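You operate a simulated robot arm through the tools that you are given. There is no shell and no other tool.

You run a simulated robot arm. Do the job below in one go: nothing can be reset, and whatever is moved stays where it is left.

JOB
Pump oil into the oil pan up to its line and load the brush from it.
Fine: stand the pan on the cold plate above the green knob; lay the brush back; no spill. Set down upright: oil brush.

Only the result counts: the job must be done as asked and must still hold three seconds after the hand-in. Knocking over, shifting, dropping, spilling or breaking anything else fails it.

ROBOT AND FRAMES
A 6-joint arm with a two-finger parallel gripper, fixed in place. Base frame: the origin is at the foot of the arm, x ahead of it, y to its left, z up; the work surface is at about z = 0.862. Units: m, degrees, N and s.
With the tool pointing down near the work surface it reaches from about 0.24 to 0.64 m from the base axis. Its first joint turns from -66.0 to 66.0 degrees. Payload 2.7 kg.
The tool frame sits at the grasp point between the pads (the TCP): z along the fingers, y along the line on which they close. The tips reach 0.023 m beyond it. Largest opening 0.094 m; finger width 0.038, thickness 0.01; the body of the gripper, 0.054 by 0.096 m, starts 0.039 m behind the TCP.
Orientation is told as [roll, pitch, yaw] about the base's x, y, z axes, in that order, counted from this pose: with the fingers straight down and closing along the base's y, the tool's x points along the base's -x, its y along +y and its z along -z.

CONTROLS
- The arm moves only by the tool nudge_tool. Its argument "deltas" is one flat list of numbers, 7 for each row, row after row: the shift along the tool's x, y, z in m, then the turn, a rotation vector about the tool's x, y, z in rad, then the opening, from 0 (shut) to 1 (fully open). In form: [x, y, z, wx, wy, wz, fingers, x, y, z, wx, wy, wz, fingers, ...]. A call has 1 to 20 rows; each row shifts and turns the commanded pose from where the row before left it, along the tool's axes as they then stand. Rows are played at 5 a second. More than 0.05 m and 8.6 degrees between two rows, or a gripper value outside its range, and nothing of the call is played. Where a pose cannot be reached the arm comes as near as it can. A force on the tool above 40 N (or 10 N above the force at the start of the call, whichever is more), or a blocked arm, ends the call early, and 0.2 s more pass. Each finger travels about 0.045 m/s and halts on what it meets, pressing with about 39 N; the grip force reading is that of the motor and also rises with nothing between the fingers. The clock runs only during rows and for 0.2 s after the last one: add rows that do not move to give the fingers time. The reply holds the time, the measured pose of the TCP, the force on the tool along the base axes, the opening and the grip force, in the units named above and with some noise, with the torque about the TCP (base axes, N m) and any sound that the robot's microphone picked up.
- Cameras (640 x 400 px; columns grow to the right, rows downward): "scene" is fixed at [0.0843, -0.4342, 1.4091]; the picture's right is [0.72, -0.70, 0.00], its down [-0.44, -0.45, -0.77] and it looks along [0.54, 0.55, -0.63] (base axes); focal length 216 px, centre (320, 200). "wrist" rides on the gripper at [0.086, 0.016, -0.075] in the tool frame; the picture's right is [-0.18, 0.98, 0.00], its down [-0.58, -0.11, -0.81] and it looks along [-0.79, -0.15, 0.59] (tool axes); focal length 243 px, centre (320, 200).
- capture(camera): a new picture of that camera. The clock stands still meanwhile.
- measure_at(camera, pixels): for up to 12 pixels [column, row] of the newest picture of that camera ("zoom" is the newest enlarged one), the place [x, y, z] in the base frame of the surface seen there, good to about 0.003 m, but the place of the scene camera against the robot may be out by one fixed shift of up to 0.018 m in any direction. The clock stands still meanwhile.
- close_up(camera, box): a new picture of the part [left, top, right, bottom] of that camera's present view, enlarged. The clock stands still meanwhile.
- close_job(): hands the job in; it is judged then, once.

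Leave the gripper open and the arm clear of the work at the hand-in unless told otherwise.

The tools are called after "Call:" by a JSON object that holds its "api" and its "payload". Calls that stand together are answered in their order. nudge_tool: Moves the arm, as the interface text tells. Its arguments: {"type":"object","properties":{"deltas":{"type":"array"}},"required":["deltas"]} The other tools are called the same way: capture (camera) takes a picture; measure_at (camera, pixels) gives the place of the surface under pixels of a picture; close_up (camera, box) takes an enlarged picture of a part of a camera's view; close_job () hands the job in.

At the start:

```text
time: 0.0
eef_pos: [0.3587, -0.0053, 1.2572]
ee_rot: [0.0, -0.1, 0.0]
force: [-0.3, 0.6, -0.1]
torque: [-0.05, 0.02, 0.03]
gripper_width: 0.094
grasp_force: 0.0
```

scene: 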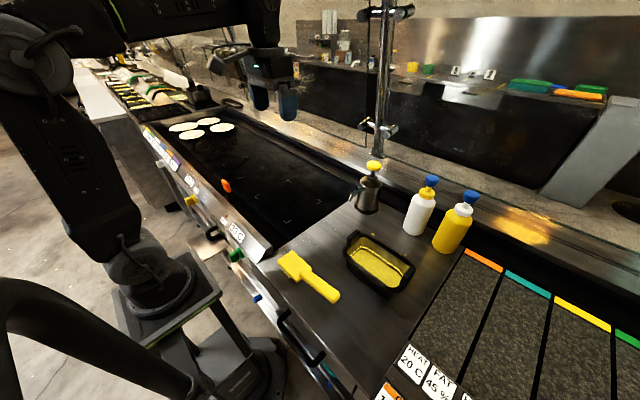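
wrist: 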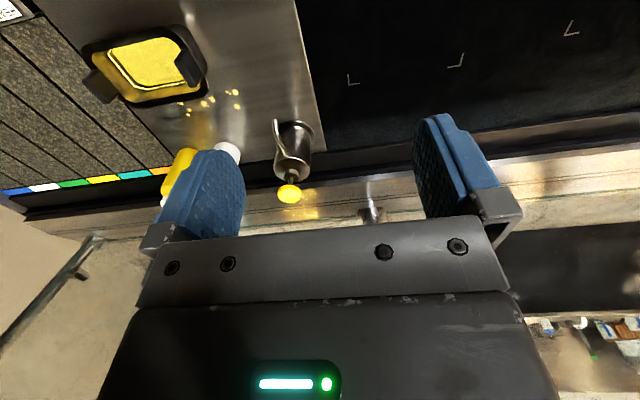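

I see the oil pan (black with yellow inside) near scene pixel (380,262), the yellow brush near (308,277), a pump can with a yellow knob near (370,185), and two squeeze bottles. I'll take enlarged pictures of these areas and the grill knobs before moving anything.

Call:
{"api": "close_up", "payload": {"camera": "scene", "box": [240, 150, 480, 300]}}

Call:
{"api": "close_up", "payload": {"camera": "scene", "box": [120, 80, 360, 320]}}

Call:
{"api": "close_up", "payload": {"camera": "wrist", "box": [0, 0, 400, 250]}}

```text
2.67 times, centred on (360, 225) of scene
```

zoom: 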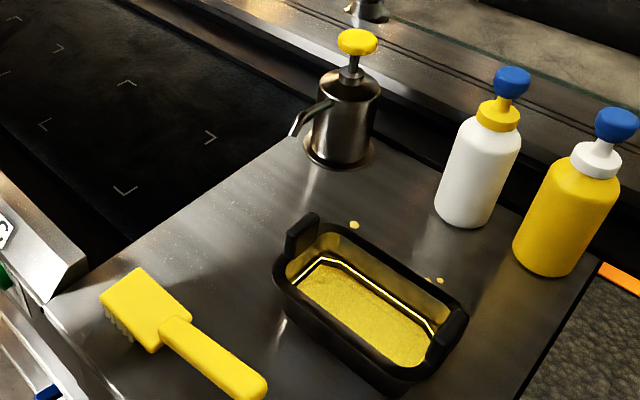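

```text
1.67 times, centred on (240, 200) of scene
```

zoom: 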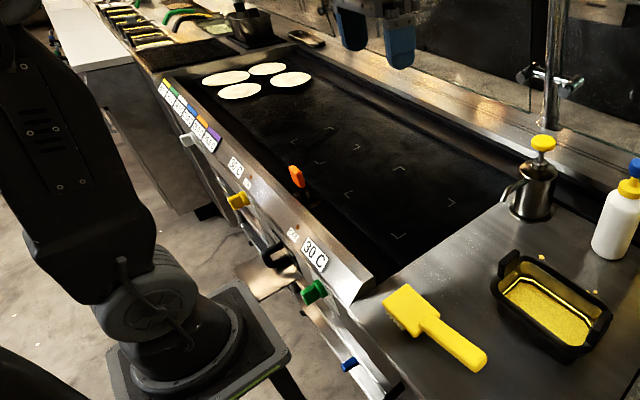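

```text
1.60 times, centred on (200, 125) of wrist
```

zoom: 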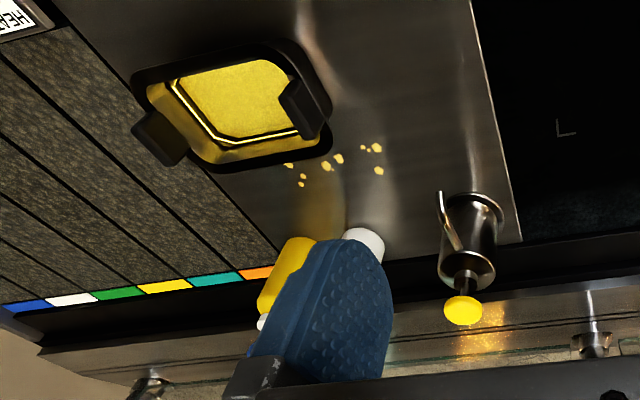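

The close-ups show the pan with an inner line, the pump can with a spout on its left side, and knobs on the griddle front, with green under the "30 C" label. I'll look closer at the pan, pump, knobs and brush before measuring.

Call:
{"api": "close_up", "payload": {"camera": "scene", "box": [335, 220, 425, 300]}}

Call:
{"api": "close_up", "payload": {"camera": "scene", "box": [335, 150, 405, 220]}}

Call:
{"api": "close_up", "payload": {"camera": "scene", "box": [260, 240, 360, 310]}}

Call:
{"api": "close_up", "payload": {"camera": "scene", "box": [140, 110, 360, 260]}}

```text
5.00 times, centred on (380, 260) of scene
```

zoom: 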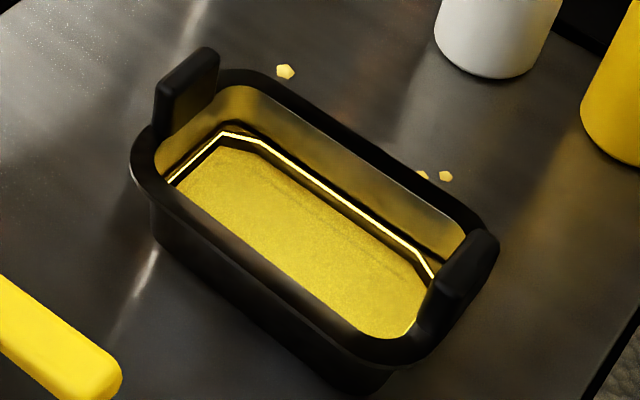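

```text
5.71 times, centred on (370, 185) of scene
```

zoom: 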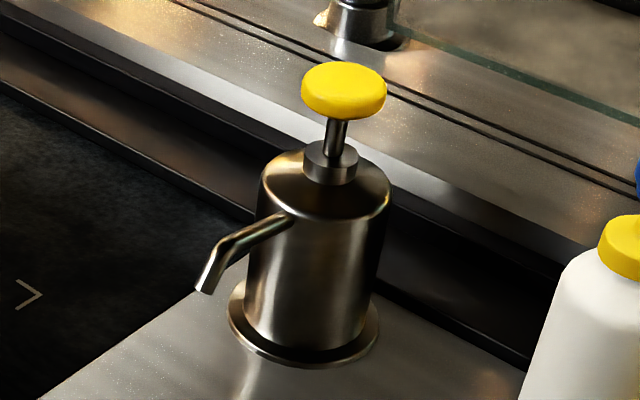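

```text
5.71 times, centred on (310, 275) of scene
```

zoom: 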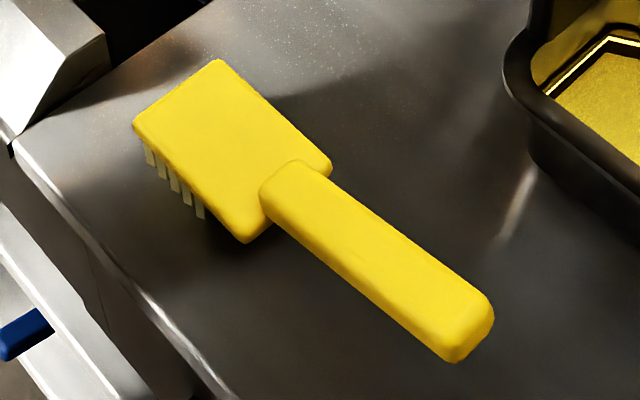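

```text
2.67 times, centred on (250, 185) of scene
```

zoom: 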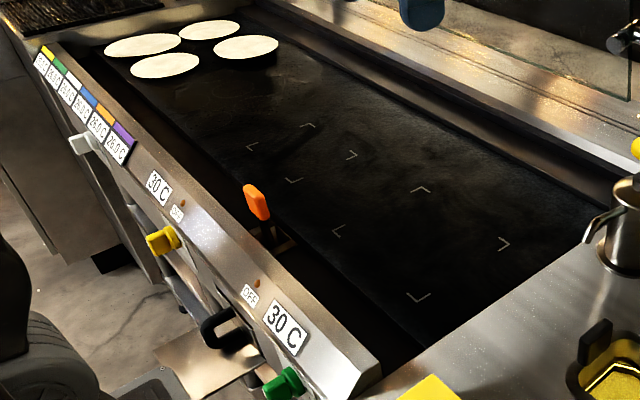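

The pan holds a shallow amount of oil below the bright inner line. There are two zones with corner marks on the griddle; the nearer one sits above the green knob. I'll take a fresh scene picture for measuring, then measure points on the pan, pump, brush and zone.

Call:
{"api": "measure_at", "payload": {"camera": "zoom", "pixels": [[420, 188], [337, 232], [503, 243], [418, 297], [307, 125], [250, 147], [352, 155], [293, 180], [285, 383], [163, 240], [255, 200], [400, 240]]}}

Call:
{"api": "measure_at", "payload": {"camera": "scene", "pixels": [[374, 165], [365, 205], [350, 208], [358, 197], [350, 240], [405, 280], [367, 232], [380, 268], [300, 265], [330, 291], [285, 260], [310, 215]]}}

Call:
{"api": "measure_at", "payload": {"camera": "wrist", "pixels": [[290, 194], [278, 123], [310, 128], [99, 85], [188, 68], [150, 60], [140, 97], [200, 45], [350, 80], [460, 62], [572, 30], [235, 150]]}}

```text
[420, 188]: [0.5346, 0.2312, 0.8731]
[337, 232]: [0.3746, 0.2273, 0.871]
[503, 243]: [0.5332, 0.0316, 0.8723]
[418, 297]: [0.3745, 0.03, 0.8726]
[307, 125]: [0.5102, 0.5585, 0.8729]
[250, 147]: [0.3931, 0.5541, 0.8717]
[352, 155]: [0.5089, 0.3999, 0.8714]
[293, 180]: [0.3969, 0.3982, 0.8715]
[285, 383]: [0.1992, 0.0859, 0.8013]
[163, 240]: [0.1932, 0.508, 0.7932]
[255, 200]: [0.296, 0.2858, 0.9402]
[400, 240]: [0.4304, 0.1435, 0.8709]
```

```text
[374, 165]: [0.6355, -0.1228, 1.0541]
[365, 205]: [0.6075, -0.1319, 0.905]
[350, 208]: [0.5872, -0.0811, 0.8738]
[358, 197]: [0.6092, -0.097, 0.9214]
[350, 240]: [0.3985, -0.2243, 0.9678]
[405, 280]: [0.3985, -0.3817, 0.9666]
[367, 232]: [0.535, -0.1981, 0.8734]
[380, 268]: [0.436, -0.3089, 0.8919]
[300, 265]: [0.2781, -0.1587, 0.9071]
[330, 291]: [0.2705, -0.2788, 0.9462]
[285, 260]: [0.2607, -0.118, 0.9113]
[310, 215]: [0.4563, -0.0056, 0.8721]
```

```text
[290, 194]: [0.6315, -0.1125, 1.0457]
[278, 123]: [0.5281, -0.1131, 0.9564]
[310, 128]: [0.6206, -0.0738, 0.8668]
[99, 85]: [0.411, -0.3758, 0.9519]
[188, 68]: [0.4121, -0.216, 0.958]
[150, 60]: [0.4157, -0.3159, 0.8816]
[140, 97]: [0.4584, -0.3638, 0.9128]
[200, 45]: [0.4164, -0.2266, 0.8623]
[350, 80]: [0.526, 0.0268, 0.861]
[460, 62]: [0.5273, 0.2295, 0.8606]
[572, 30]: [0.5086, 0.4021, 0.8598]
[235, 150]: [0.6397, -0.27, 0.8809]
```

The wrist measurements put the surface at z≈0.861 and show the scene camera off by about (-0.005,-0.003,-0.012). The pan tabs are near (0.412,-0.216) and (0.411,-0.376), and the pump is near (0.62,-0.11). I'll move the tool back and right for a better wrist view of the pan and pump spout.

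Call:
{"api": "nudge_tool", "payload": {"deltas": [0.022, -0.037, 0.005, 0, 0, 0, 1, 0.022, -0.037, 0.005, 0, 0, 0, 1, 0.022, -0.037, 0.005, 0, 0, 0, 1, 0.022, -0.037, 0.005, 0, 0, 0, 1, 0.022, -0.037, 0.005, 0, 0, 0, 1, 0, 0, 0, 0, 0, 0, 1]}}

Call:
{"api": "capture", "payload": {"camera": "wrist"}}

```text
time: 1.4
eef_pos: [0.2474, -0.1914, 1.2317]
ee_rot: [0.0, -0.1, 0.1]
force: [0.7, -0.7, 0.4]
torque: [0.01, -0.03, 0.03]
gripper_width: 0.0941
grasp_force: 0.1
```

```text
taken
```

wrist: 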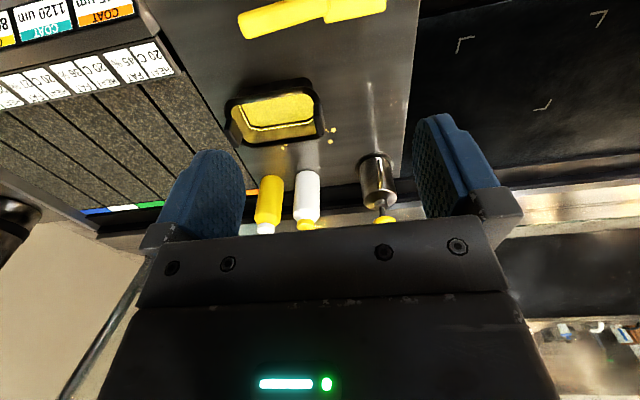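

The wrist view now shows the brush at the top, around (310,15), the pan at (272,118) and the pump at (377,175). I'll enlarge both regions for measuring.

Call:
{"api": "close_up", "payload": {"camera": "wrist", "box": [210, 65, 340, 150]}}

Call:
{"api": "close_up", "payload": {"camera": "wrist", "box": [340, 70, 430, 230]}}

Call:
{"api": "close_up", "payload": {"camera": "wrist", "box": [220, 0, 400, 60]}}

```text
4.71 times, centred on (275, 108) of wrist
```

zoom: 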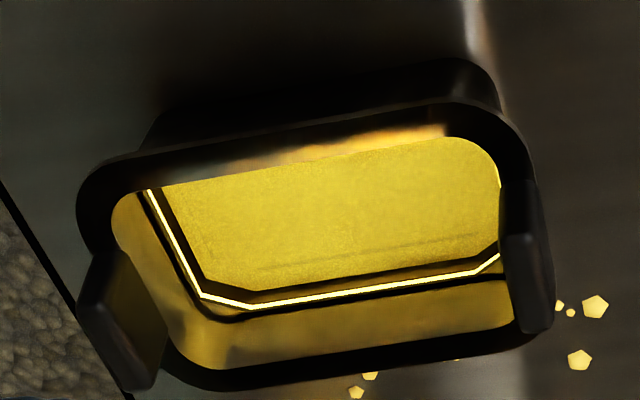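

```text
2.50 times, centred on (385, 150) of wrist
```

zoom: 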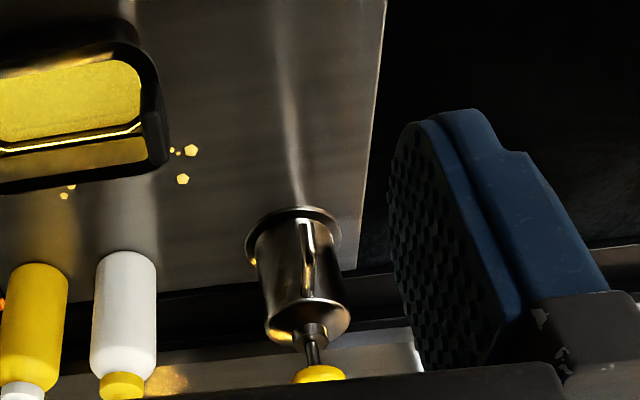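

```text
3.56 times, centred on (310, 30) of wrist
```

zoom: 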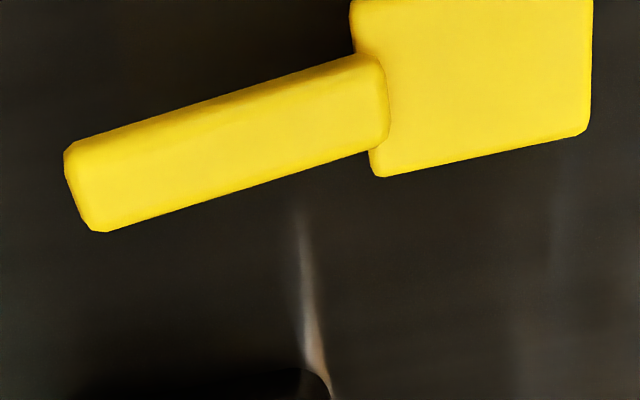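

Now I'll measure the brush in the newest enlarged picture: handle end (85,190), handle middle (220,145), handle root (370,100), head points, and the handle edges.

Call:
{"api": "measure_at", "payload": {"camera": "zoom", "pixels": [[85, 190], [150, 165], [220, 145], [290, 120], [365, 95], [400, 160], [575, 125], [480, 80], [580, 15], [365, 10], [225, 108], [240, 180]]}}

Call:
{"api": "close_up", "payload": {"camera": "wrist", "box": [210, 65, 340, 150]}}

```text
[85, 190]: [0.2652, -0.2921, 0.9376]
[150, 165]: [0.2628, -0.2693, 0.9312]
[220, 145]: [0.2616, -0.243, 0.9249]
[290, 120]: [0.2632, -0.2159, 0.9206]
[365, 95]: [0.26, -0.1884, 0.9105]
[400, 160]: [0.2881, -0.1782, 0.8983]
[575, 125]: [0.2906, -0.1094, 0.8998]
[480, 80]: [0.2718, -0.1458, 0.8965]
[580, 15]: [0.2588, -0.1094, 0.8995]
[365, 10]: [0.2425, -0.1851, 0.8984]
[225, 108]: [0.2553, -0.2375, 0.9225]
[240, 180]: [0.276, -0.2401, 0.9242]
```

```text
4.71 times, centred on (275, 108) of wrist
```

zoom: 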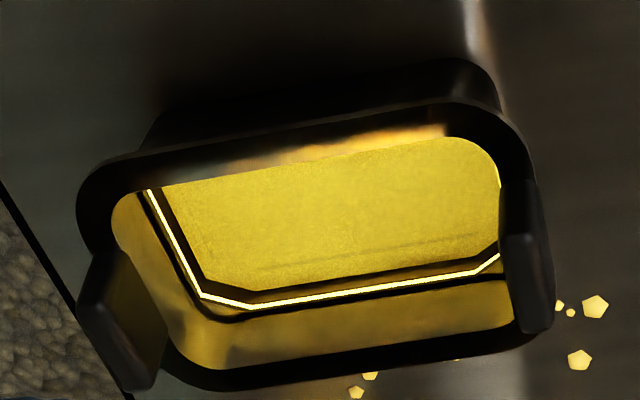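

The brush head spans y≈-0.109 to -0.185 with its top at z≈0.899. The handle rises to z≈0.938 at y≈-0.292, near x≈0.265. Next I'll measure the pan rim, tabs, line and oil in the enlarged picture.

Call:
{"api": "measure_at", "payload": {"camera": "zoom", "pixels": [[97, 185], [300, 138], [475, 108], [540, 290], [525, 240], [350, 365], [210, 375], [110, 320], [115, 265], [330, 230], [330, 297], [330, 320]]}}

Call:
{"api": "measure_at", "payload": {"camera": "zoom", "pixels": [[165, 215], [200, 300], [220, 250], [450, 160], [480, 262], [250, 345], [470, 330], [520, 345], [300, 115], [460, 75], [130, 250], [500, 170]]}}

Call:
{"api": "close_up", "payload": {"camera": "wrist", "box": [340, 130, 430, 230]}}

```text
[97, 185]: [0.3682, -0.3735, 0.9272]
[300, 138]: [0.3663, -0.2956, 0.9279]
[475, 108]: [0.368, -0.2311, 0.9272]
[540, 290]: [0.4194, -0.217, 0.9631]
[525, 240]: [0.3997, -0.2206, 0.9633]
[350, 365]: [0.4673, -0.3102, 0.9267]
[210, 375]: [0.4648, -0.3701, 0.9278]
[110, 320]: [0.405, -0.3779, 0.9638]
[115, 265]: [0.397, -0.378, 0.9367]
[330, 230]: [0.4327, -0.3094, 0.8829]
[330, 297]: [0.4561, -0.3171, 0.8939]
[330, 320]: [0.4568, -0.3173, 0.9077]
```

```text
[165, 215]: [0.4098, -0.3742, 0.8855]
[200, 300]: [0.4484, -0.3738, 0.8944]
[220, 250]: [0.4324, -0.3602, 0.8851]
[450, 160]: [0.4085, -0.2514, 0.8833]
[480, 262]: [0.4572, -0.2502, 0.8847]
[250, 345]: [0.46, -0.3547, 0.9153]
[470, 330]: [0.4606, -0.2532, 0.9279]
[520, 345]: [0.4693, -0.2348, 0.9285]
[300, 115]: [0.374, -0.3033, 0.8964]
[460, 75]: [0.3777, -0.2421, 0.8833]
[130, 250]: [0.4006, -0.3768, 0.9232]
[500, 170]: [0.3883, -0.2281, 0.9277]
```

```text
4.00 times, centred on (385, 180) of wrist
```

zoom: 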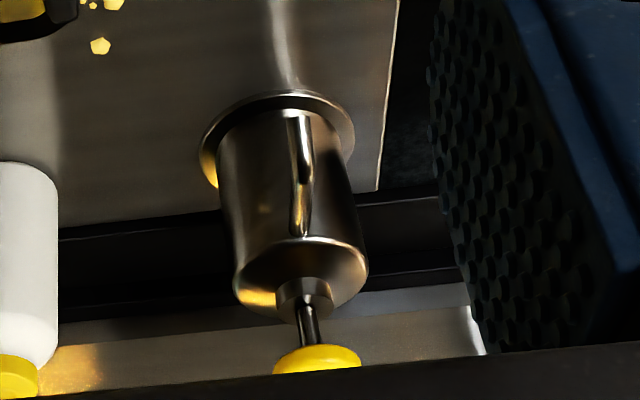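

The pan measures as follows: rim at z≈0.9275, x about 0.362 to 0.473, centre y≈-0.298, tabs up to z≈0.963, oil at z≈0.883, line at z≈0.894. Next I'll measure the pump spout, body, flange and knob in the newest enlarged picture.

Call:
{"api": "measure_at", "payload": {"camera": "zoom", "pixels": [[293, 120], [300, 150], [305, 180], [302, 215], [300, 233], [315, 360], [340, 360], [290, 98], [210, 150], [345, 135], [270, 290], [302, 290]]}}

Call:
{"api": "close_up", "payload": {"camera": "scene", "box": [335, 150, 405, 220]}}

```text
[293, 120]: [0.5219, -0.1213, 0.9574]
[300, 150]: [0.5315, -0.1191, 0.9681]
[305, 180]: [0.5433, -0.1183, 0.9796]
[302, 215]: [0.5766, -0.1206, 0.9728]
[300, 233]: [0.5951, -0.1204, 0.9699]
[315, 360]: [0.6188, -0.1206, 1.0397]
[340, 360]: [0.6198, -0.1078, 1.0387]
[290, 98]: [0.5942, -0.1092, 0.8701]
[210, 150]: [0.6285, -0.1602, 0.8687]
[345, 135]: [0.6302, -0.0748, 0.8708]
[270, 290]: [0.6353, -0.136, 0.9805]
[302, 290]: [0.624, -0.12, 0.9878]
```

```text
5.71 times, centred on (370, 185) of scene
```

zoom: 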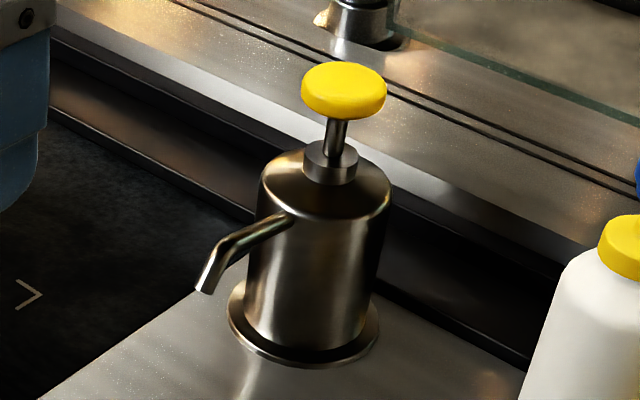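

The spout tip is near (0.522,-0.121,0.955). I'll cross-check the spout tip and knob in the scene close-up, along with the spout's lower end at (205,290).

Call:
{"api": "measure_at", "payload": {"camera": "zoom", "pixels": [[207, 288], [203, 275], [215, 265], [235, 240], [270, 225], [343, 75], [320, 90], [375, 90], [343, 110], [305, 355], [330, 165], [335, 140]]}}

```text
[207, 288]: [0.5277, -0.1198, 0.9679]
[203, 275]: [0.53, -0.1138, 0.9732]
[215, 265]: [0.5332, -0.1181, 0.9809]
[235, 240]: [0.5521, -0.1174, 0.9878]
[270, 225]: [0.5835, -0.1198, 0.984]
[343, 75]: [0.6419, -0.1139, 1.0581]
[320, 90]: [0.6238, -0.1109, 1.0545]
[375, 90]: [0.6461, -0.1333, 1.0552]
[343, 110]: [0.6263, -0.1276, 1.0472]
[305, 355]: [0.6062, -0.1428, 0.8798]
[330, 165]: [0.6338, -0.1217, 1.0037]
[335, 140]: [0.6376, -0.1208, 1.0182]
```

Both cameras agree: the spout tip is at about (0.522,-0.121,0.956) and the knob top at about (0.631,-0.121,1.046). The plan is to grip the pan's +y tab and bring the pan under the spout. First I'll hover above that tab at z≈1.05 and look.

Call:
{"api": "nudge_tool", "payload": {"deltas": [-0.028, -0.0046, 0.03, 0, 0, 0, 1, -0.028, -0.0046, 0.03, 0, 0, 0, 1, -0.028, -0.0046, 0.03, 0, 0, 0, 1, -0.028, -0.0046, 0.03, 0, 0, 0, 1, -0.028, -0.0046, 0.03, 0, 0, 0, 1, -0.028, -0.0046, 0.03, 0, 0, 0, 1, 0, 0, 0, 0, 0, 0, 1]}}

Call:
{"api": "capture", "payload": {"camera": "wrist"}}

Call:
{"api": "capture", "payload": {"camera": "scene"}}

```text
time: 3.0
eef_pos: [0.4166, -0.2192, 1.0527]
ee_rot: [0.0, -0.1, 0.1]
force: [0.5, -0.2, 0.7]
torque: [-0.02, 0.0, 0.02]
gripper_width: 0.0941
grasp_force: 0.0
```

```text
taken
```

wrist: 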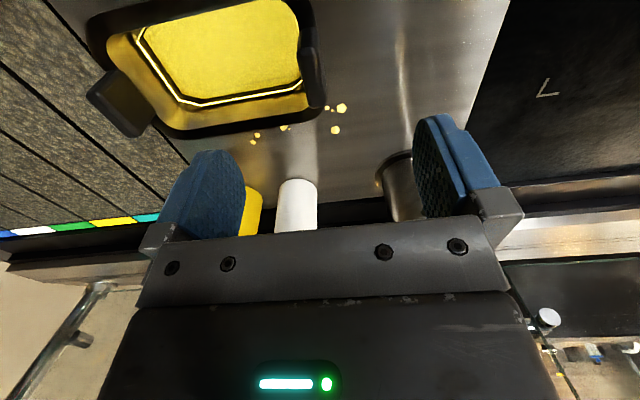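

```text
taken
```

scene: 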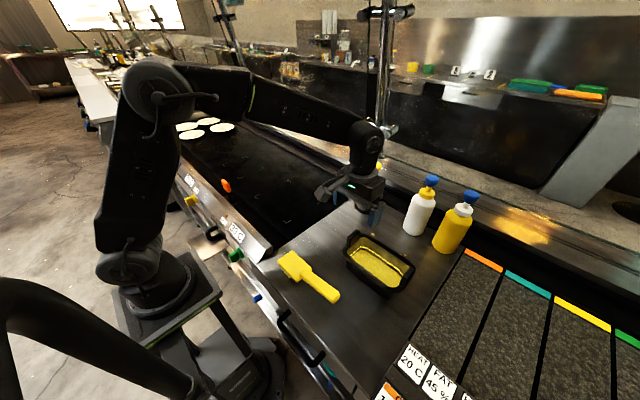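

The +y tab now sits at about wrist (313,75). I'll enlarge it and measure its faces and ends.

Call:
{"api": "close_up", "payload": {"camera": "wrist", "box": [270, 20, 350, 120]}}

```text
4.00 times, centred on (310, 70) of wrist
```

zoom: 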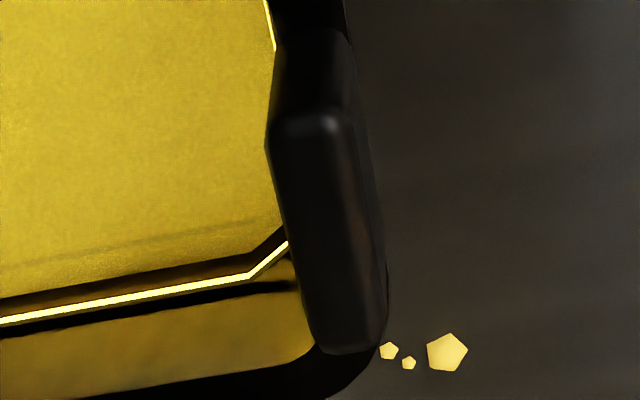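

Call:
{"api": "measure_at", "payload": {"camera": "zoom", "pixels": [[312, 128], [350, 345], [282, 140], [350, 140], [315, 230], [360, 230], [332, 300], [378, 310], [315, 70], [320, 350], [300, 180], [340, 180]]}}

```text
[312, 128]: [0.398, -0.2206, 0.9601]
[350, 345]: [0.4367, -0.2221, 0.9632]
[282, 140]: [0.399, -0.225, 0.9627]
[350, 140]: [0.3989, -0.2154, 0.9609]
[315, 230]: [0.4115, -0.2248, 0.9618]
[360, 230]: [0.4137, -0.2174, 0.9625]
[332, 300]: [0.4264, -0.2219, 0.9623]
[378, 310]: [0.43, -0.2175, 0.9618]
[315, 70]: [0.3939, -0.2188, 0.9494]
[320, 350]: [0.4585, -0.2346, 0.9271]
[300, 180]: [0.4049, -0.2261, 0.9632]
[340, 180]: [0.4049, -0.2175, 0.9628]
```

The tab is centred at (0.4165,-0.2205), about 11 mm thick, with its top at z≈0.9625. I'll narrow the fingers to half, descend to TCP z≈0.955 so the tips stay just above the rim, then stop before closing.

Call:
{"api": "nudge_tool", "payload": {"deltas": [0, -0.0013, 0.02, 0, 0, 0, 0.5, 0, 0, 0.02, 0, 0, 0, 0.5, 0, 0, 0.02, 0, 0, 0, 0.5, 0, 0, 0.0175, 0, 0, 0, 0.5, 0, 0, 0.01, 0, 0, 0, 0.5, 0, 0, 0.01, 0, 0, 0, 0.5, 0, 0, 0, 0, 0, 0, 0.5]}}

Call:
{"api": "capture", "payload": {"camera": "wrist"}}

```text
time: 4.6
eef_pos: [0.4166, -0.2188, 0.955]
ee_rot: [0.0, -0.1, 0.2]
force: [-0.3, -0.1, 1.2]
torque: [0.01, -0.02, -0.02]
gripper_width: 0.0469
grasp_force: 0.1
```

```text
taken
```

wrist: 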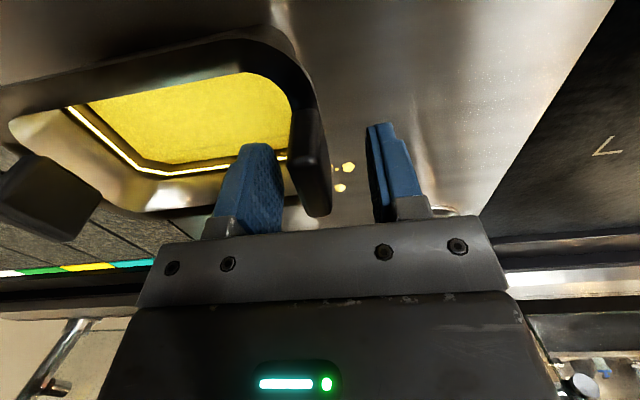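

The tab sits between the two fingers with clearance on both sides. I'll close on it without moving.

Call:
{"api": "nudge_tool", "payload": {"deltas": [0, -0.001, 0, 0, 0, 0, 0.3, 0, 0, 0, 0, 0, 0, 0.2, 0, 0, 0, 0, 0, 0, 0.1, 0, 0, 0, 0, 0, 0, 0, 0, 0, 0, 0, 0, 0, 0, 0, 0, 0, 0, 0, 0, 0]}}

Call:
{"api": "capture", "payload": {"camera": "wrist"}}

```text
time: 6.0
eef_pos: [0.4174, -0.2207, 0.9548]
ee_rot: [0.0, -0.1, 0.2]
force: [-0.3, -1.7, 1.7]
torque: [-0.05, 0.01, 0.0]
gripper_width: 0.0144
grasp_force: 38.7
```

```text
taken
```

wrist: 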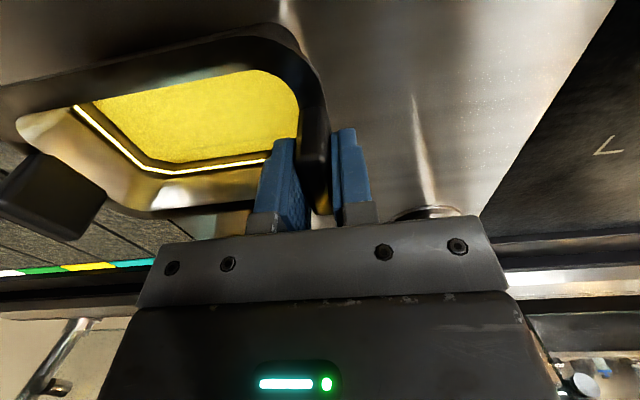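

The gripper holds the tab at 14.4 mm width and 38.7 N. I'll lift by 6 mm slowly and read the load.

Call:
{"api": "nudge_tool", "payload": {"deltas": [0, 0, -0.002, 0, 0, 0, 0, 0, 0, -0.002, 0, 0, 0, 0, 0, 0, -0.002, 0, 0, 0, 0, 0, 0, 0, 0, 0, 0, 0, 0, 0, 0, 0, 0, 0, 0]}}

Call:
{"api": "capture", "payload": {"camera": "wrist"}}

Call:
{"api": "close_up", "payload": {"camera": "scene", "box": [320, 190, 440, 310]}}

```text
time: 7.2
eef_pos: [0.4187, -0.2202, 0.9616]
ee_rot: [0.1, -0.1, 0.1]
force: [-0.7, 0.9, -3.2]
torque: [0.33, 0.02, 0.04]
gripper_width: 0.0147
grasp_force: 38.6
```

```text
taken
```

wrist: 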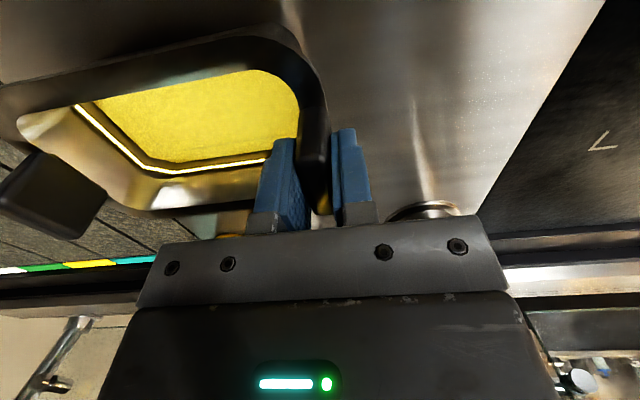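

```text
3.33 times, centred on (380, 250) of scene
```

zoom: 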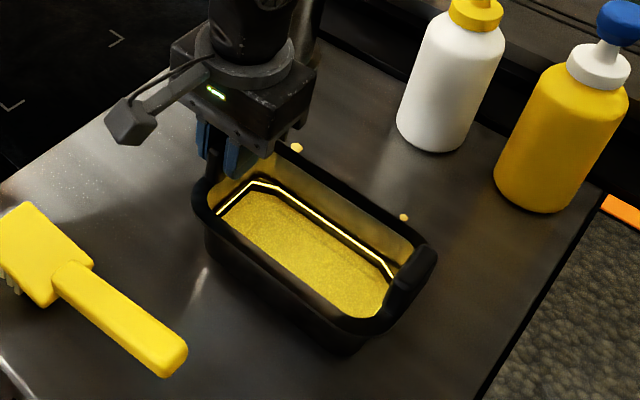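

The load reads about 4 N with 0.33 N m, which fits the whole pan being off the table. I'll measure the far tab, rims and the oil to check that the pan is level.

Call:
{"api": "measure_at", "payload": {"camera": "wrist", "pixels": [[55, 190], [80, 210], [20, 100], [200, 60], [285, 60], [300, 85], [150, 215], [115, 215], [200, 110], [250, 90], [130, 110], [200, 150]]}}

Call:
{"api": "measure_at", "payload": {"camera": "zoom", "pixels": [[240, 240], [300, 285], [350, 325], [340, 190], [390, 225], [413, 280], [300, 250], [370, 295], [206, 215], [320, 255]]}}

```text
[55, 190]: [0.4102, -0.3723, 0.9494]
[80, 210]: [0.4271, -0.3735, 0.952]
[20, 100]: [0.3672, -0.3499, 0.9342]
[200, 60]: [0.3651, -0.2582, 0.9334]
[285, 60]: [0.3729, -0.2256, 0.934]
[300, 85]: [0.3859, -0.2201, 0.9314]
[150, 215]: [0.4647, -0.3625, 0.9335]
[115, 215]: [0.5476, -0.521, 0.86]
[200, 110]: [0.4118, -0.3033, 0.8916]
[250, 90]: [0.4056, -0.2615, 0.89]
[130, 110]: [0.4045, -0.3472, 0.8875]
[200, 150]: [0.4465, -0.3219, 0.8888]
```

```text
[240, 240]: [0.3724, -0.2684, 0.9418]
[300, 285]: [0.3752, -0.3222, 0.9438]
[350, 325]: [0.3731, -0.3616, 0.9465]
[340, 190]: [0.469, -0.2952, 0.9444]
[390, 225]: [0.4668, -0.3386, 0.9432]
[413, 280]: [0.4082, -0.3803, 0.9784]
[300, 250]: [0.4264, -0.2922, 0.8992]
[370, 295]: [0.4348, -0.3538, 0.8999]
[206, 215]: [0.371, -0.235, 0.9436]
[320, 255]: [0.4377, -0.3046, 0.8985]
```

The rim reads z≈0.934 at both ends, so the pan hangs level. I'll first slide it along +y by 0.179 m with gentle starts and stops, keeping x at 0.417, well short of the spout.

Call:
{"api": "nudge_tool", "payload": {"deltas": [0, 0.003, 0, 0, 0, 0, 0, 0, 0.006, 0, 0, 0, 0, 0, 0, 0.01, 0, 0, 0, 0, 0, 0, 0.013, 0, 0, 0, 0, 0, 0, 0.015, 0, 0, 0, 0, 0, 0, 0.015, 0, 0, 0, 0, 0, 0, 0.015, 0, 0, 0, 0, 0, 0, 0.015, 0, 0, 0, 0, 0, 0, 0.015, 0, 0, 0, 0, 0, 0, 0.015, 0, 0, 0, 0, 0, 0, 0.015, 0, 0, 0, 0, 0, 0, 0.014, 0, 0, 0, 0, 0, 0, 0.012, 0, 0, 0, 0, 0, 0, 0.009, 0, 0, 0, 0, 0, 0, 0.005, 0, 0, 0, 0, 0, 0, 0.002, 0, 0, 0, 0, 0, 0, 0, 0, 0, 0, 0, 0]}}

Call:
{"api": "capture", "payload": {"camera": "scene"}}

Call:
{"api": "capture", "payload": {"camera": "wrist"}}

```text
time: 10.8
eef_pos: [0.4158, -0.0414, 0.9611]
ee_rot: [0.2, 0.0, 0.0]
force: [-1.0, -0.4, -3.4]
torque: [0.26, -0.01, 0.0]
gripper_width: 0.0145
grasp_force: 38.6
```

```text
taken
```

scene: 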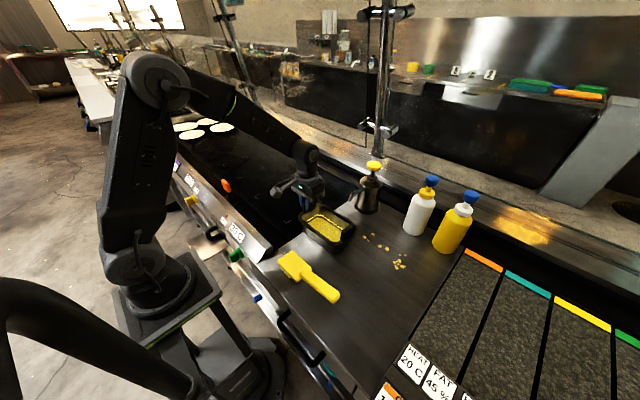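

```text
taken
```

wrist: 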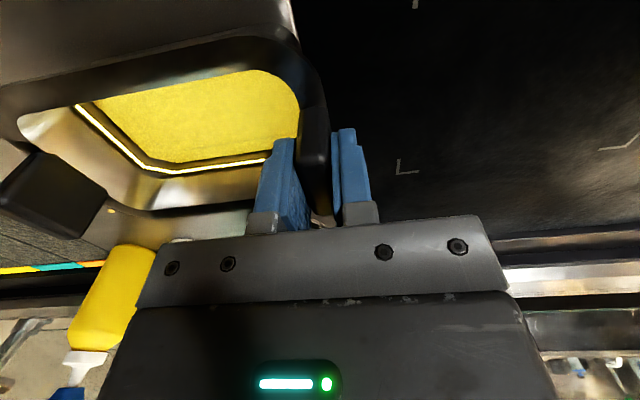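

The pan is now in line with the spout in y and still level. The yellow specks on the table are the ones seen at the start beside the pan. Next I'll move +x by 0.092 m so the pan slides under the spout, which has about 2 cm of height clearance.

Call:
{"api": "nudge_tool", "payload": {"deltas": [-0.003, 0, 0, 0, 0, 0, 0, -0.006, 0, 0, 0, 0, 0, 0, -0.009, 0, 0, 0, 0, 0, 0, -0.01, 0, 0, 0, 0, 0, 0, -0.01, 0, 0, 0, 0, 0, 0, -0.01, 0, 0, 0, 0, 0, 0, -0.01, 0, 0, 0, 0, 0, 0, -0.01, 0, 0, 0, 0, 0, 0, -0.009, 0, 0, 0, 0, 0, 0, -0.008, 0, 0, 0, 0, 0, 0, -0.005, 0, 0, 0, 0, 0, 0, -0.002, 0, 0, 0, 0, 0, 0, 0, 0, 0, 0, 0, 0, 0]}}

Call:
{"api": "capture", "payload": {"camera": "wrist"}}

Call:
{"api": "close_up", "payload": {"camera": "scene", "box": [290, 140, 440, 280]}}

```text
time: 13.6
eef_pos: [0.5085, -0.0409, 0.961]
ee_rot: [-0.1, 0.0, 0.0]
force: [0.9, -0.2, -3.7]
torque: [0.26, 0.0, 0.0]
gripper_width: 0.0147
grasp_force: 39.1
```

```text
taken
```

wrist: 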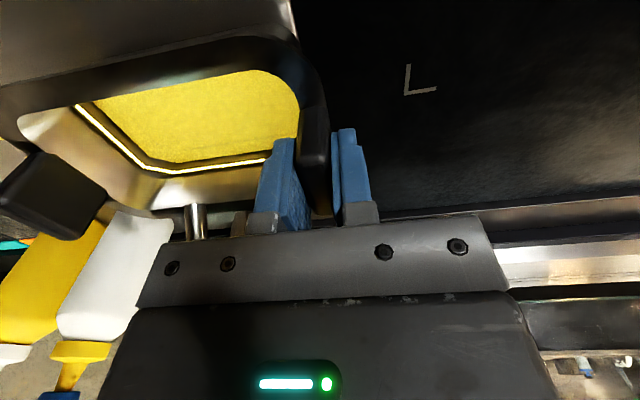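

```text
2.86 times, centred on (365, 210) of scene
```

zoom: 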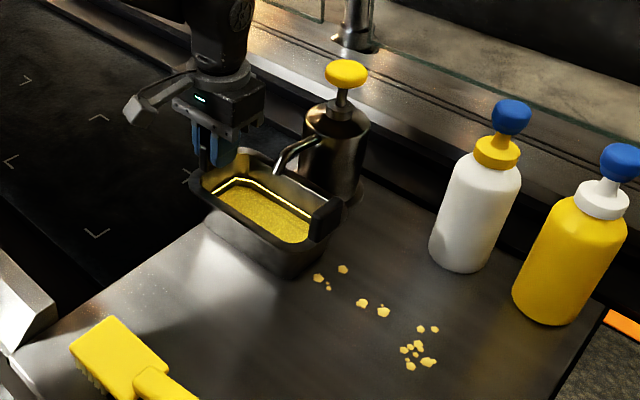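

The pan is under the spout. Before lowering it I'll measure where the yellow specks lie, to be sure they were there before, and check the spout tip against the pan.

Call:
{"api": "measure_at", "payload": {"camera": "zoom", "pixels": [[343, 268], [318, 278], [328, 287], [362, 302], [383, 311], [421, 328], [404, 350], [428, 362], [410, 366], [279, 168], [340, 215], [255, 205]]}}

Call:
{"api": "close_up", "payload": {"camera": "scene", "box": [310, 160, 390, 240]}}

```text
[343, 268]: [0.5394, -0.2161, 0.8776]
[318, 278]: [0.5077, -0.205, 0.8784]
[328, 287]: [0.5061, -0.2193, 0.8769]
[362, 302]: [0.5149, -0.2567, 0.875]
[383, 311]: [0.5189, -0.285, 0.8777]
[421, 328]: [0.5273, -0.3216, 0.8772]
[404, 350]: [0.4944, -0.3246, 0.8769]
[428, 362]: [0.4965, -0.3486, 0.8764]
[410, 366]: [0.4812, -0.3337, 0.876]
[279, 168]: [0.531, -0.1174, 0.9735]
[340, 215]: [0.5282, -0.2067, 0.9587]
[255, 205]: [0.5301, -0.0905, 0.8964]
```

```text
5.00 times, centred on (350, 200) of scene
```

zoom: 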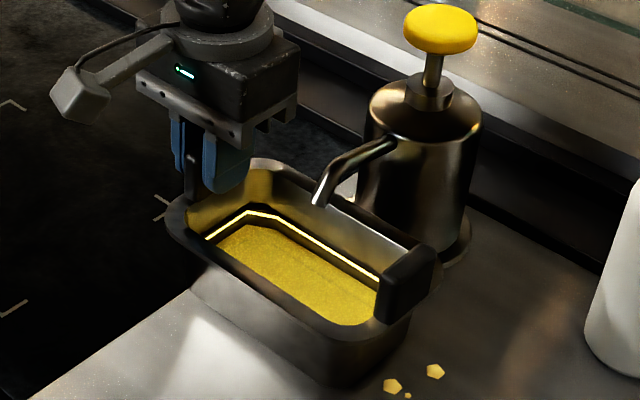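

The specks lie at x≈0.48–0.54, y≈-0.2 to -0.35, and several of them were visible in the first picture, so they are old stains. The spout tip is over the inside of the pan. I'll lower the pan slowly by about 6 mm to the table.

Call:
{"api": "nudge_tool", "payload": {"deltas": [0, 0, 0.002, 0, 0, 0, 0, 0, 0, 0.002, 0, 0, 0, 0, 0, 0, 0.0015, 0, 0, 0, 0, 0, 0, 0.0005, 0, 0, 0, 0, 0, 0, 0, 0, 0, 0, 0]}}

```text
time: 14.8
eef_pos: [0.5095, -0.0405, 0.9547]
ee_rot: [0.2, -0.1, 0.1]
force: [-0.3, 1.0, 1.2]
torque: [-0.08, 0.13, -0.07]
gripper_width: 0.0148
grasp_force: 38.4
```

The force is back to about +1 N and the torque to about zero, so the pan is standing on the table. I'll open the fingers slightly to about 40 mm, then rise straight up.

Call:
{"api": "nudge_tool", "payload": {"deltas": [0, 0, 0, 0, 0, 0, 0.2, 0, 0, 0, 0, 0, 0, 0.3, 0, 0, 0, 0, 0, 0, 0.4, 0, 0, 0, 0, 0, 0, 0.4, 0, 0, -0.01, 0, 0, 0, 0.4, 0, 0, -0.02, 0, 0, 0, 0.4, 0, 0, -0.03, 0, 0, 0, 0.4, 0, 0, -0.03, 0, 0, 0, 0.4, 0, 0, -0.03, 0, 0, 0, 0.4, 0, 0, -0.03, 0, 0, 0, 0.4, 0, 0, 0, 0, 0, 0, 0.4]}}

Call:
{"api": "capture", "payload": {"camera": "scene"}}

Call:
{"api": "capture", "payload": {"camera": "wrist"}}

```text
time: 17.2
eef_pos: [0.5093, -0.0406, 1.1059]
ee_rot: [0.1, 0.0, 0.0]
force: [0.3, 0.0, 0.8]
torque: [0.02, 0.01, 0.0]
gripper_width: 0.0378
grasp_force: 0.0
```

```text
taken
```

scene: 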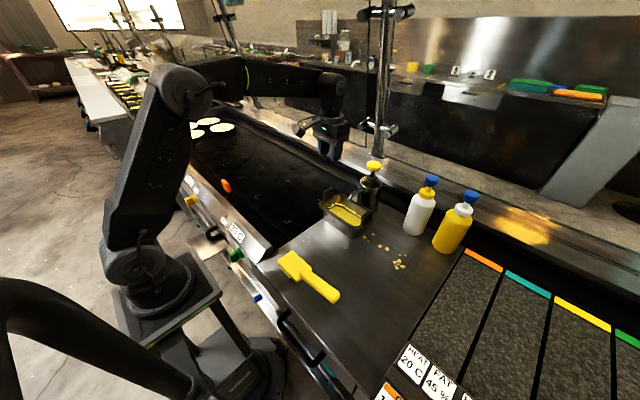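

```text
taken
```

wrist: 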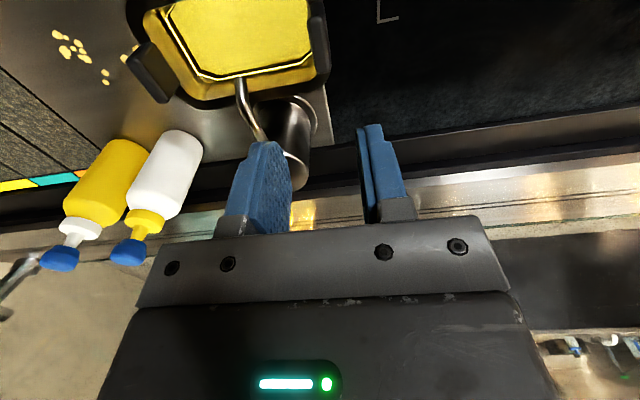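

The pan stands under the spout and the gripper is clear. I'll enlarge the pan and spout in the wrist view and measure their relative positions and the oil level before pumping.

Call:
{"api": "close_up", "payload": {"camera": "wrist", "box": [120, 0, 340, 140]}}

```text
2.86 times, centred on (230, 70) of wrist
```

zoom: 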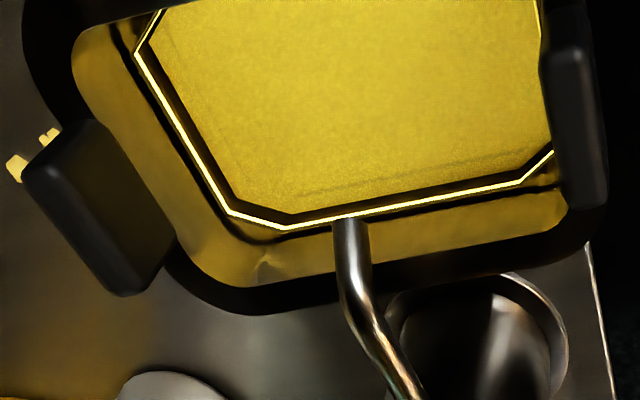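

Call:
{"api": "measure_at", "payload": {"camera": "zoom", "pixels": [[350, 222], [345, 240], [355, 285], [300, 100], [450, 100], [300, 200], [180, 130], [440, 192], [350, 300], [575, 120], [80, 210], [500, 230]]}}

```text
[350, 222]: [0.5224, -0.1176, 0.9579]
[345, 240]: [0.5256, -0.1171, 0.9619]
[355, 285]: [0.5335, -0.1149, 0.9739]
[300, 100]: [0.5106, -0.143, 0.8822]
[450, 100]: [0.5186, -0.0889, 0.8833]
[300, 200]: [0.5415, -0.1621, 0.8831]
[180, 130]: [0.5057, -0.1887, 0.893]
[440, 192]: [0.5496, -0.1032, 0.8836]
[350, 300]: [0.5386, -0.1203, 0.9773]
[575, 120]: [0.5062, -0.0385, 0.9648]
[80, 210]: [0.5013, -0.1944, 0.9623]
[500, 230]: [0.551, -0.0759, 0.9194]
```

The spout tip (0.520,-0.118) is above the pan's interior: the pan's centre is about (0.508,-0.119), and the oil is at 0.883 with the line at about 0.893. I'll shut the fingers and move above the knob at (0.631,-0.121), keeping z at 1.106.

Call:
{"api": "nudge_tool", "payload": {"deltas": [-0.0203, -0.0134, 0, 0, 0, 0, 0, -0.0203, -0.0134, 0, 0, 0, 0, 0, -0.0203, -0.0134, 0, 0, 0, 0, 0, -0.0203, -0.0134, 0, 0, 0, 0, 0, -0.0203, -0.0134, 0, 0, 0, 0, 0, -0.0203, -0.0134, 0, 0, 0, 0, 0, 0, 0, 0, 0, 0, 0, 0, 0, 0, 0, 0, 0, 0, 0]}}

Call:
{"api": "capture", "payload": {"camera": "wrist"}}

Call:
{"api": "close_up", "payload": {"camera": "scene", "box": [310, 110, 430, 240]}}

```text
time: 19.0
eef_pos: [0.5953, -0.1114, 1.0968]
ee_rot: [0.1, -0.2, 0.1]
force: [0.1, -0.7, -0.6]
torque: [0.01, -0.02, -0.03]
gripper_width: 0.0
grasp_force: 38.5
out of reach, approached as far as the arm can: row 5, 6
```

```text
taken
```

wrist: 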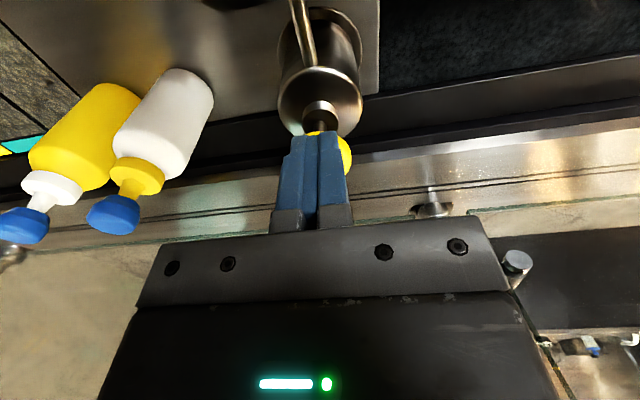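

```text
3.08 times, centred on (370, 175) of scene
```

zoom: 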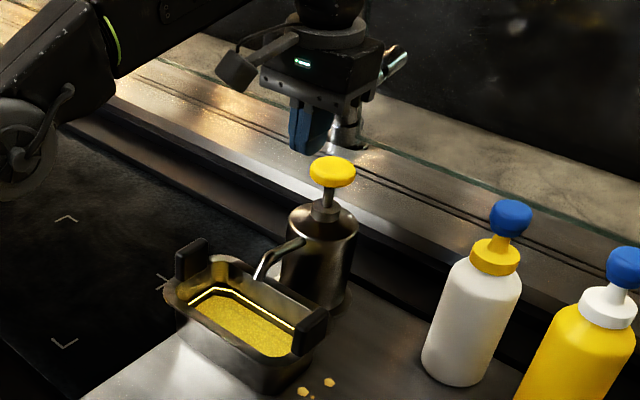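

Pointing straight down, the arm stops at x≈0.595 and cannot get above the knob at 0.631. I'll back off slightly and tilt the fingers outward about 25° by turning about tool y, which should extend the reach.

Call:
{"api": "nudge_tool", "payload": {"deltas": [0.03, 0, -0.01, 0, 0, 0, 0, 0, 0, 0, 0, -0.145, 0, 0, 0, 0, 0, 0, -0.145, 0, 0, 0, 0, 0, 0, -0.145, 0, 0, 0, 0, 0, 0, 0, 0, 0]}}

Call:
{"api": "capture", "payload": {"camera": "wrist"}}

Call:
{"api": "close_up", "payload": {"camera": "scene", "box": [310, 110, 430, 240]}}

```text
time: 20.2
eef_pos: [0.5666, -0.1109, 1.1068]
ee_rot: [0.1, -25.1, 0.1]
force: [0.6, 0.2, -0.5]
torque: [0.0, 0.02, 0.0]
gripper_width: 0.0002
grasp_force: 39.1
```

```text
taken
```

wrist: 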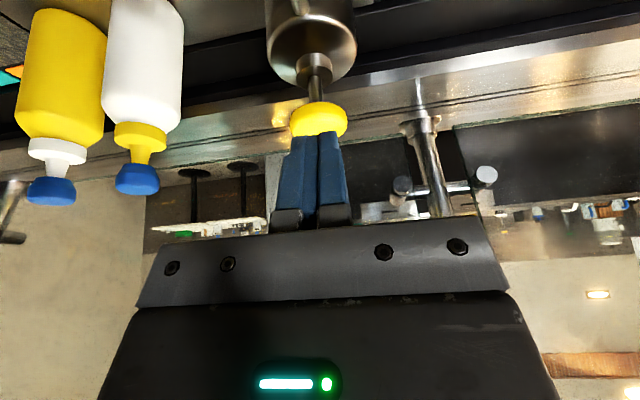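

```text
3.08 times, centred on (370, 175) of scene
```

zoom: 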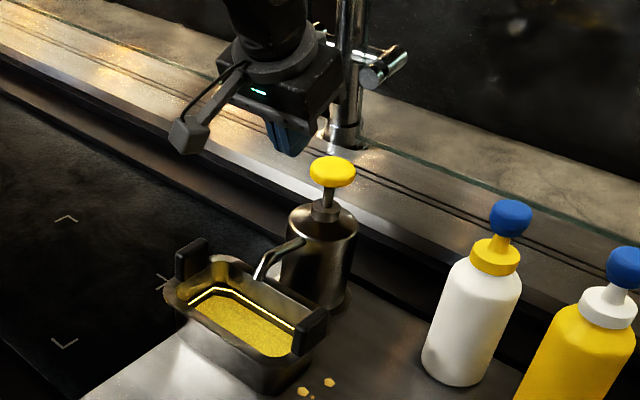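

The tool is tilted 25° outward and the knob is at wrist (320,118). I'll measure the knob from here to refine its centre and height.

Call:
{"api": "close_up", "payload": {"camera": "wrist", "box": [270, 70, 370, 150]}}

```text
5.00 times, centred on (320, 110) of wrist
```

zoom: 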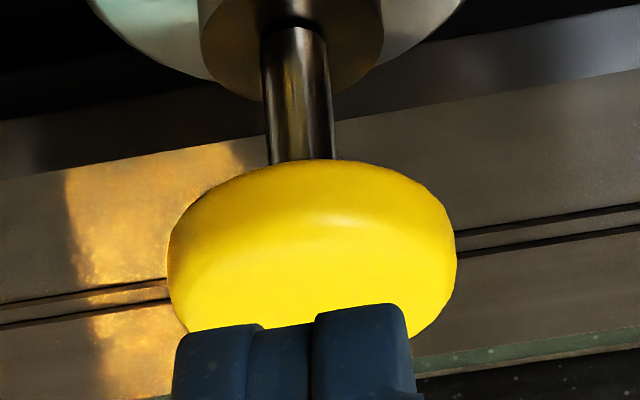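

Call:
{"api": "measure_at", "payload": {"camera": "zoom", "pixels": [[310, 300], [180, 260], [450, 250], [310, 170], [300, 145], [310, 230], [250, 310], [440, 320], [230, 190], [400, 190], [300, 60], [250, 370]]}}

```text
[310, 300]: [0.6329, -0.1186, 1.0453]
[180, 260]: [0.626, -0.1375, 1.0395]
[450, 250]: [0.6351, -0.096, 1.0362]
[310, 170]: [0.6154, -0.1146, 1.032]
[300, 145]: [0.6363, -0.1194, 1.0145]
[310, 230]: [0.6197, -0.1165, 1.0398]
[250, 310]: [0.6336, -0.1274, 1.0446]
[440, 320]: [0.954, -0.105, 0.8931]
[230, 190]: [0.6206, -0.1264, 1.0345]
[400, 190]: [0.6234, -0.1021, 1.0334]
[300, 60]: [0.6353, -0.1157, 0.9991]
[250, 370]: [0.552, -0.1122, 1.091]
```

The knob's centre is about (0.637,-0.118), its radius about 21 mm and its top at z≈1.0455. I'll move the tilted fingertip above it at constant height, reaching TCP (0.6395,-0.118,1.107), and check the reach.

Call:
{"api": "nudge_tool", "payload": {"deltas": [-0.022, -0.0023, 0.0103, 0, 0, 0, 0, -0.022, -0.0023, 0.0103, 0, 0, 0, 0, -0.022, -0.0023, 0.0103, 0, 0, 0, 0, 0, 0, 0, 0, 0, 0, 0]}}

Call:
{"api": "capture", "payload": {"camera": "wrist"}}

Call:
{"api": "close_up", "payload": {"camera": "scene", "box": [310, 110, 430, 240]}}

```text
time: 21.2
eef_pos: [0.6381, -0.117, 1.1057]
ee_rot: [0.1, -25.1, 0.1]
force: [0.1, 0.1, -0.1]
torque: [0.0, -0.02, -0.04]
gripper_width: 0.0
grasp_force: 39.2
```

```text
taken
```

wrist: 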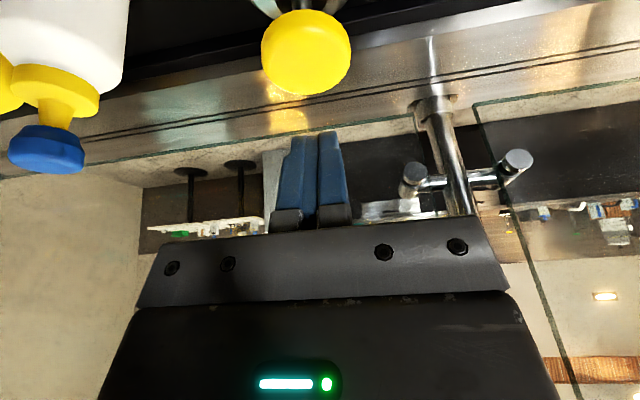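

```text
3.08 times, centred on (370, 175) of scene
```

zoom: 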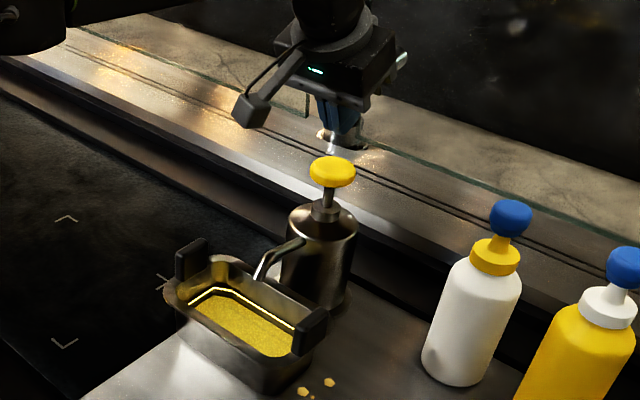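

The pose was reached. The knob's top disc is now in full view at wrist (307,52), so I'll measure its outline for an exact centre.

Call:
{"api": "measure_at", "payload": {"camera": "wrist", "pixels": [[307, 50], [270, 55], [344, 48], [300, 85], [310, 20], [320, 80], [285, 75], [335, 70], [290, 30], [330, 30]]}}

```text
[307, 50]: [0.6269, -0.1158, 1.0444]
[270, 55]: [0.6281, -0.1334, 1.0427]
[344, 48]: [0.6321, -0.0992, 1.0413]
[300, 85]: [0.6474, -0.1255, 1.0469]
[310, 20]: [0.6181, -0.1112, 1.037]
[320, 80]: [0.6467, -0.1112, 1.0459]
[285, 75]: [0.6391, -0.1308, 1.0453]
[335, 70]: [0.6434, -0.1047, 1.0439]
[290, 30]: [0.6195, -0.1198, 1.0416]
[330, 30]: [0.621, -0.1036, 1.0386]
```

The knob disc is centred at about (0.633,-0.117), with its top at z≈1.0455; my fingertip's lower corner is at x≈0.631. I'll go straight down, tool (0.4226,0,0.9063) per metre, first 26 mm and then 4 mm steps until about 7 mm into the stroke, and read the force.

Call:
{"api": "nudge_tool", "payload": {"deltas": [0.0055, 0, 0.0118, 0, 0, 0, 0, 0.0055, 0, 0.0118, 0, 0, 0, 0, 0.00169, 0, 0.003625, 0, 0, 0, 0, 0.00169, 0, 0.003625, 0, 0, 0, 0, 0.00169, 0, 0.003625, 0, 0, 0, 0]}}

Call:
{"api": "close_up", "payload": {"camera": "scene", "box": [310, 130, 410, 240]}}

```text
time: 22.4
eef_pos: [0.6384, -0.1183, 1.0688]
ee_rot: [0.0, -25.1, 0.1]
force: [-1.5, 0.6, 3.7]
torque: [0.02, 0.1, -0.01]
gripper_width: 0.0002
grasp_force: 38.8
```

```text
3.64 times, centred on (360, 185) of scene
```

zoom: 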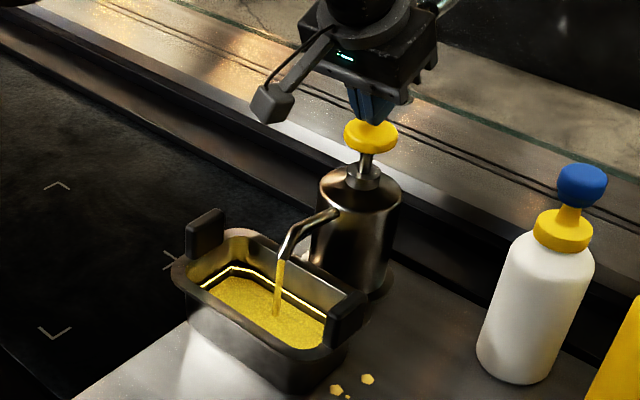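

Oil is flowing from the spout into the pan and the force is only about 4 N. I'll enlarge the pan and measure the oil level before going on.

Call:
{"api": "close_up", "payload": {"camera": "scene", "box": [325, 185, 385, 240]}}

```text
7.27 times, centred on (355, 212) of scene
```

zoom: 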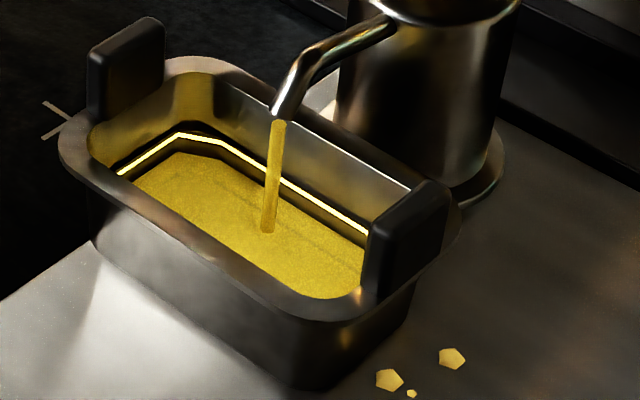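

Call:
{"api": "measure_at", "payload": {"camera": "zoom", "pixels": [[200, 190], [230, 220], [300, 270], [330, 260], [300, 240], [180, 170], [330, 290], [180, 134], [300, 190], [280, 205], [120, 170], [360, 228]]}}

```text
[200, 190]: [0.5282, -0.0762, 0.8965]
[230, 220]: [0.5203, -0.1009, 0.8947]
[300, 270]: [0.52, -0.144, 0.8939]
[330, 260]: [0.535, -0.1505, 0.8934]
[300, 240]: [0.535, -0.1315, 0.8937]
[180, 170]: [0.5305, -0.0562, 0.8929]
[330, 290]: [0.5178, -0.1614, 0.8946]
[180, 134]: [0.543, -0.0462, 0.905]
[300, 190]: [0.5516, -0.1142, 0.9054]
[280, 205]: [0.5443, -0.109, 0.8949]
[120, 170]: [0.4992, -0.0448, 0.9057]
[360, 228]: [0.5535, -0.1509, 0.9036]
```

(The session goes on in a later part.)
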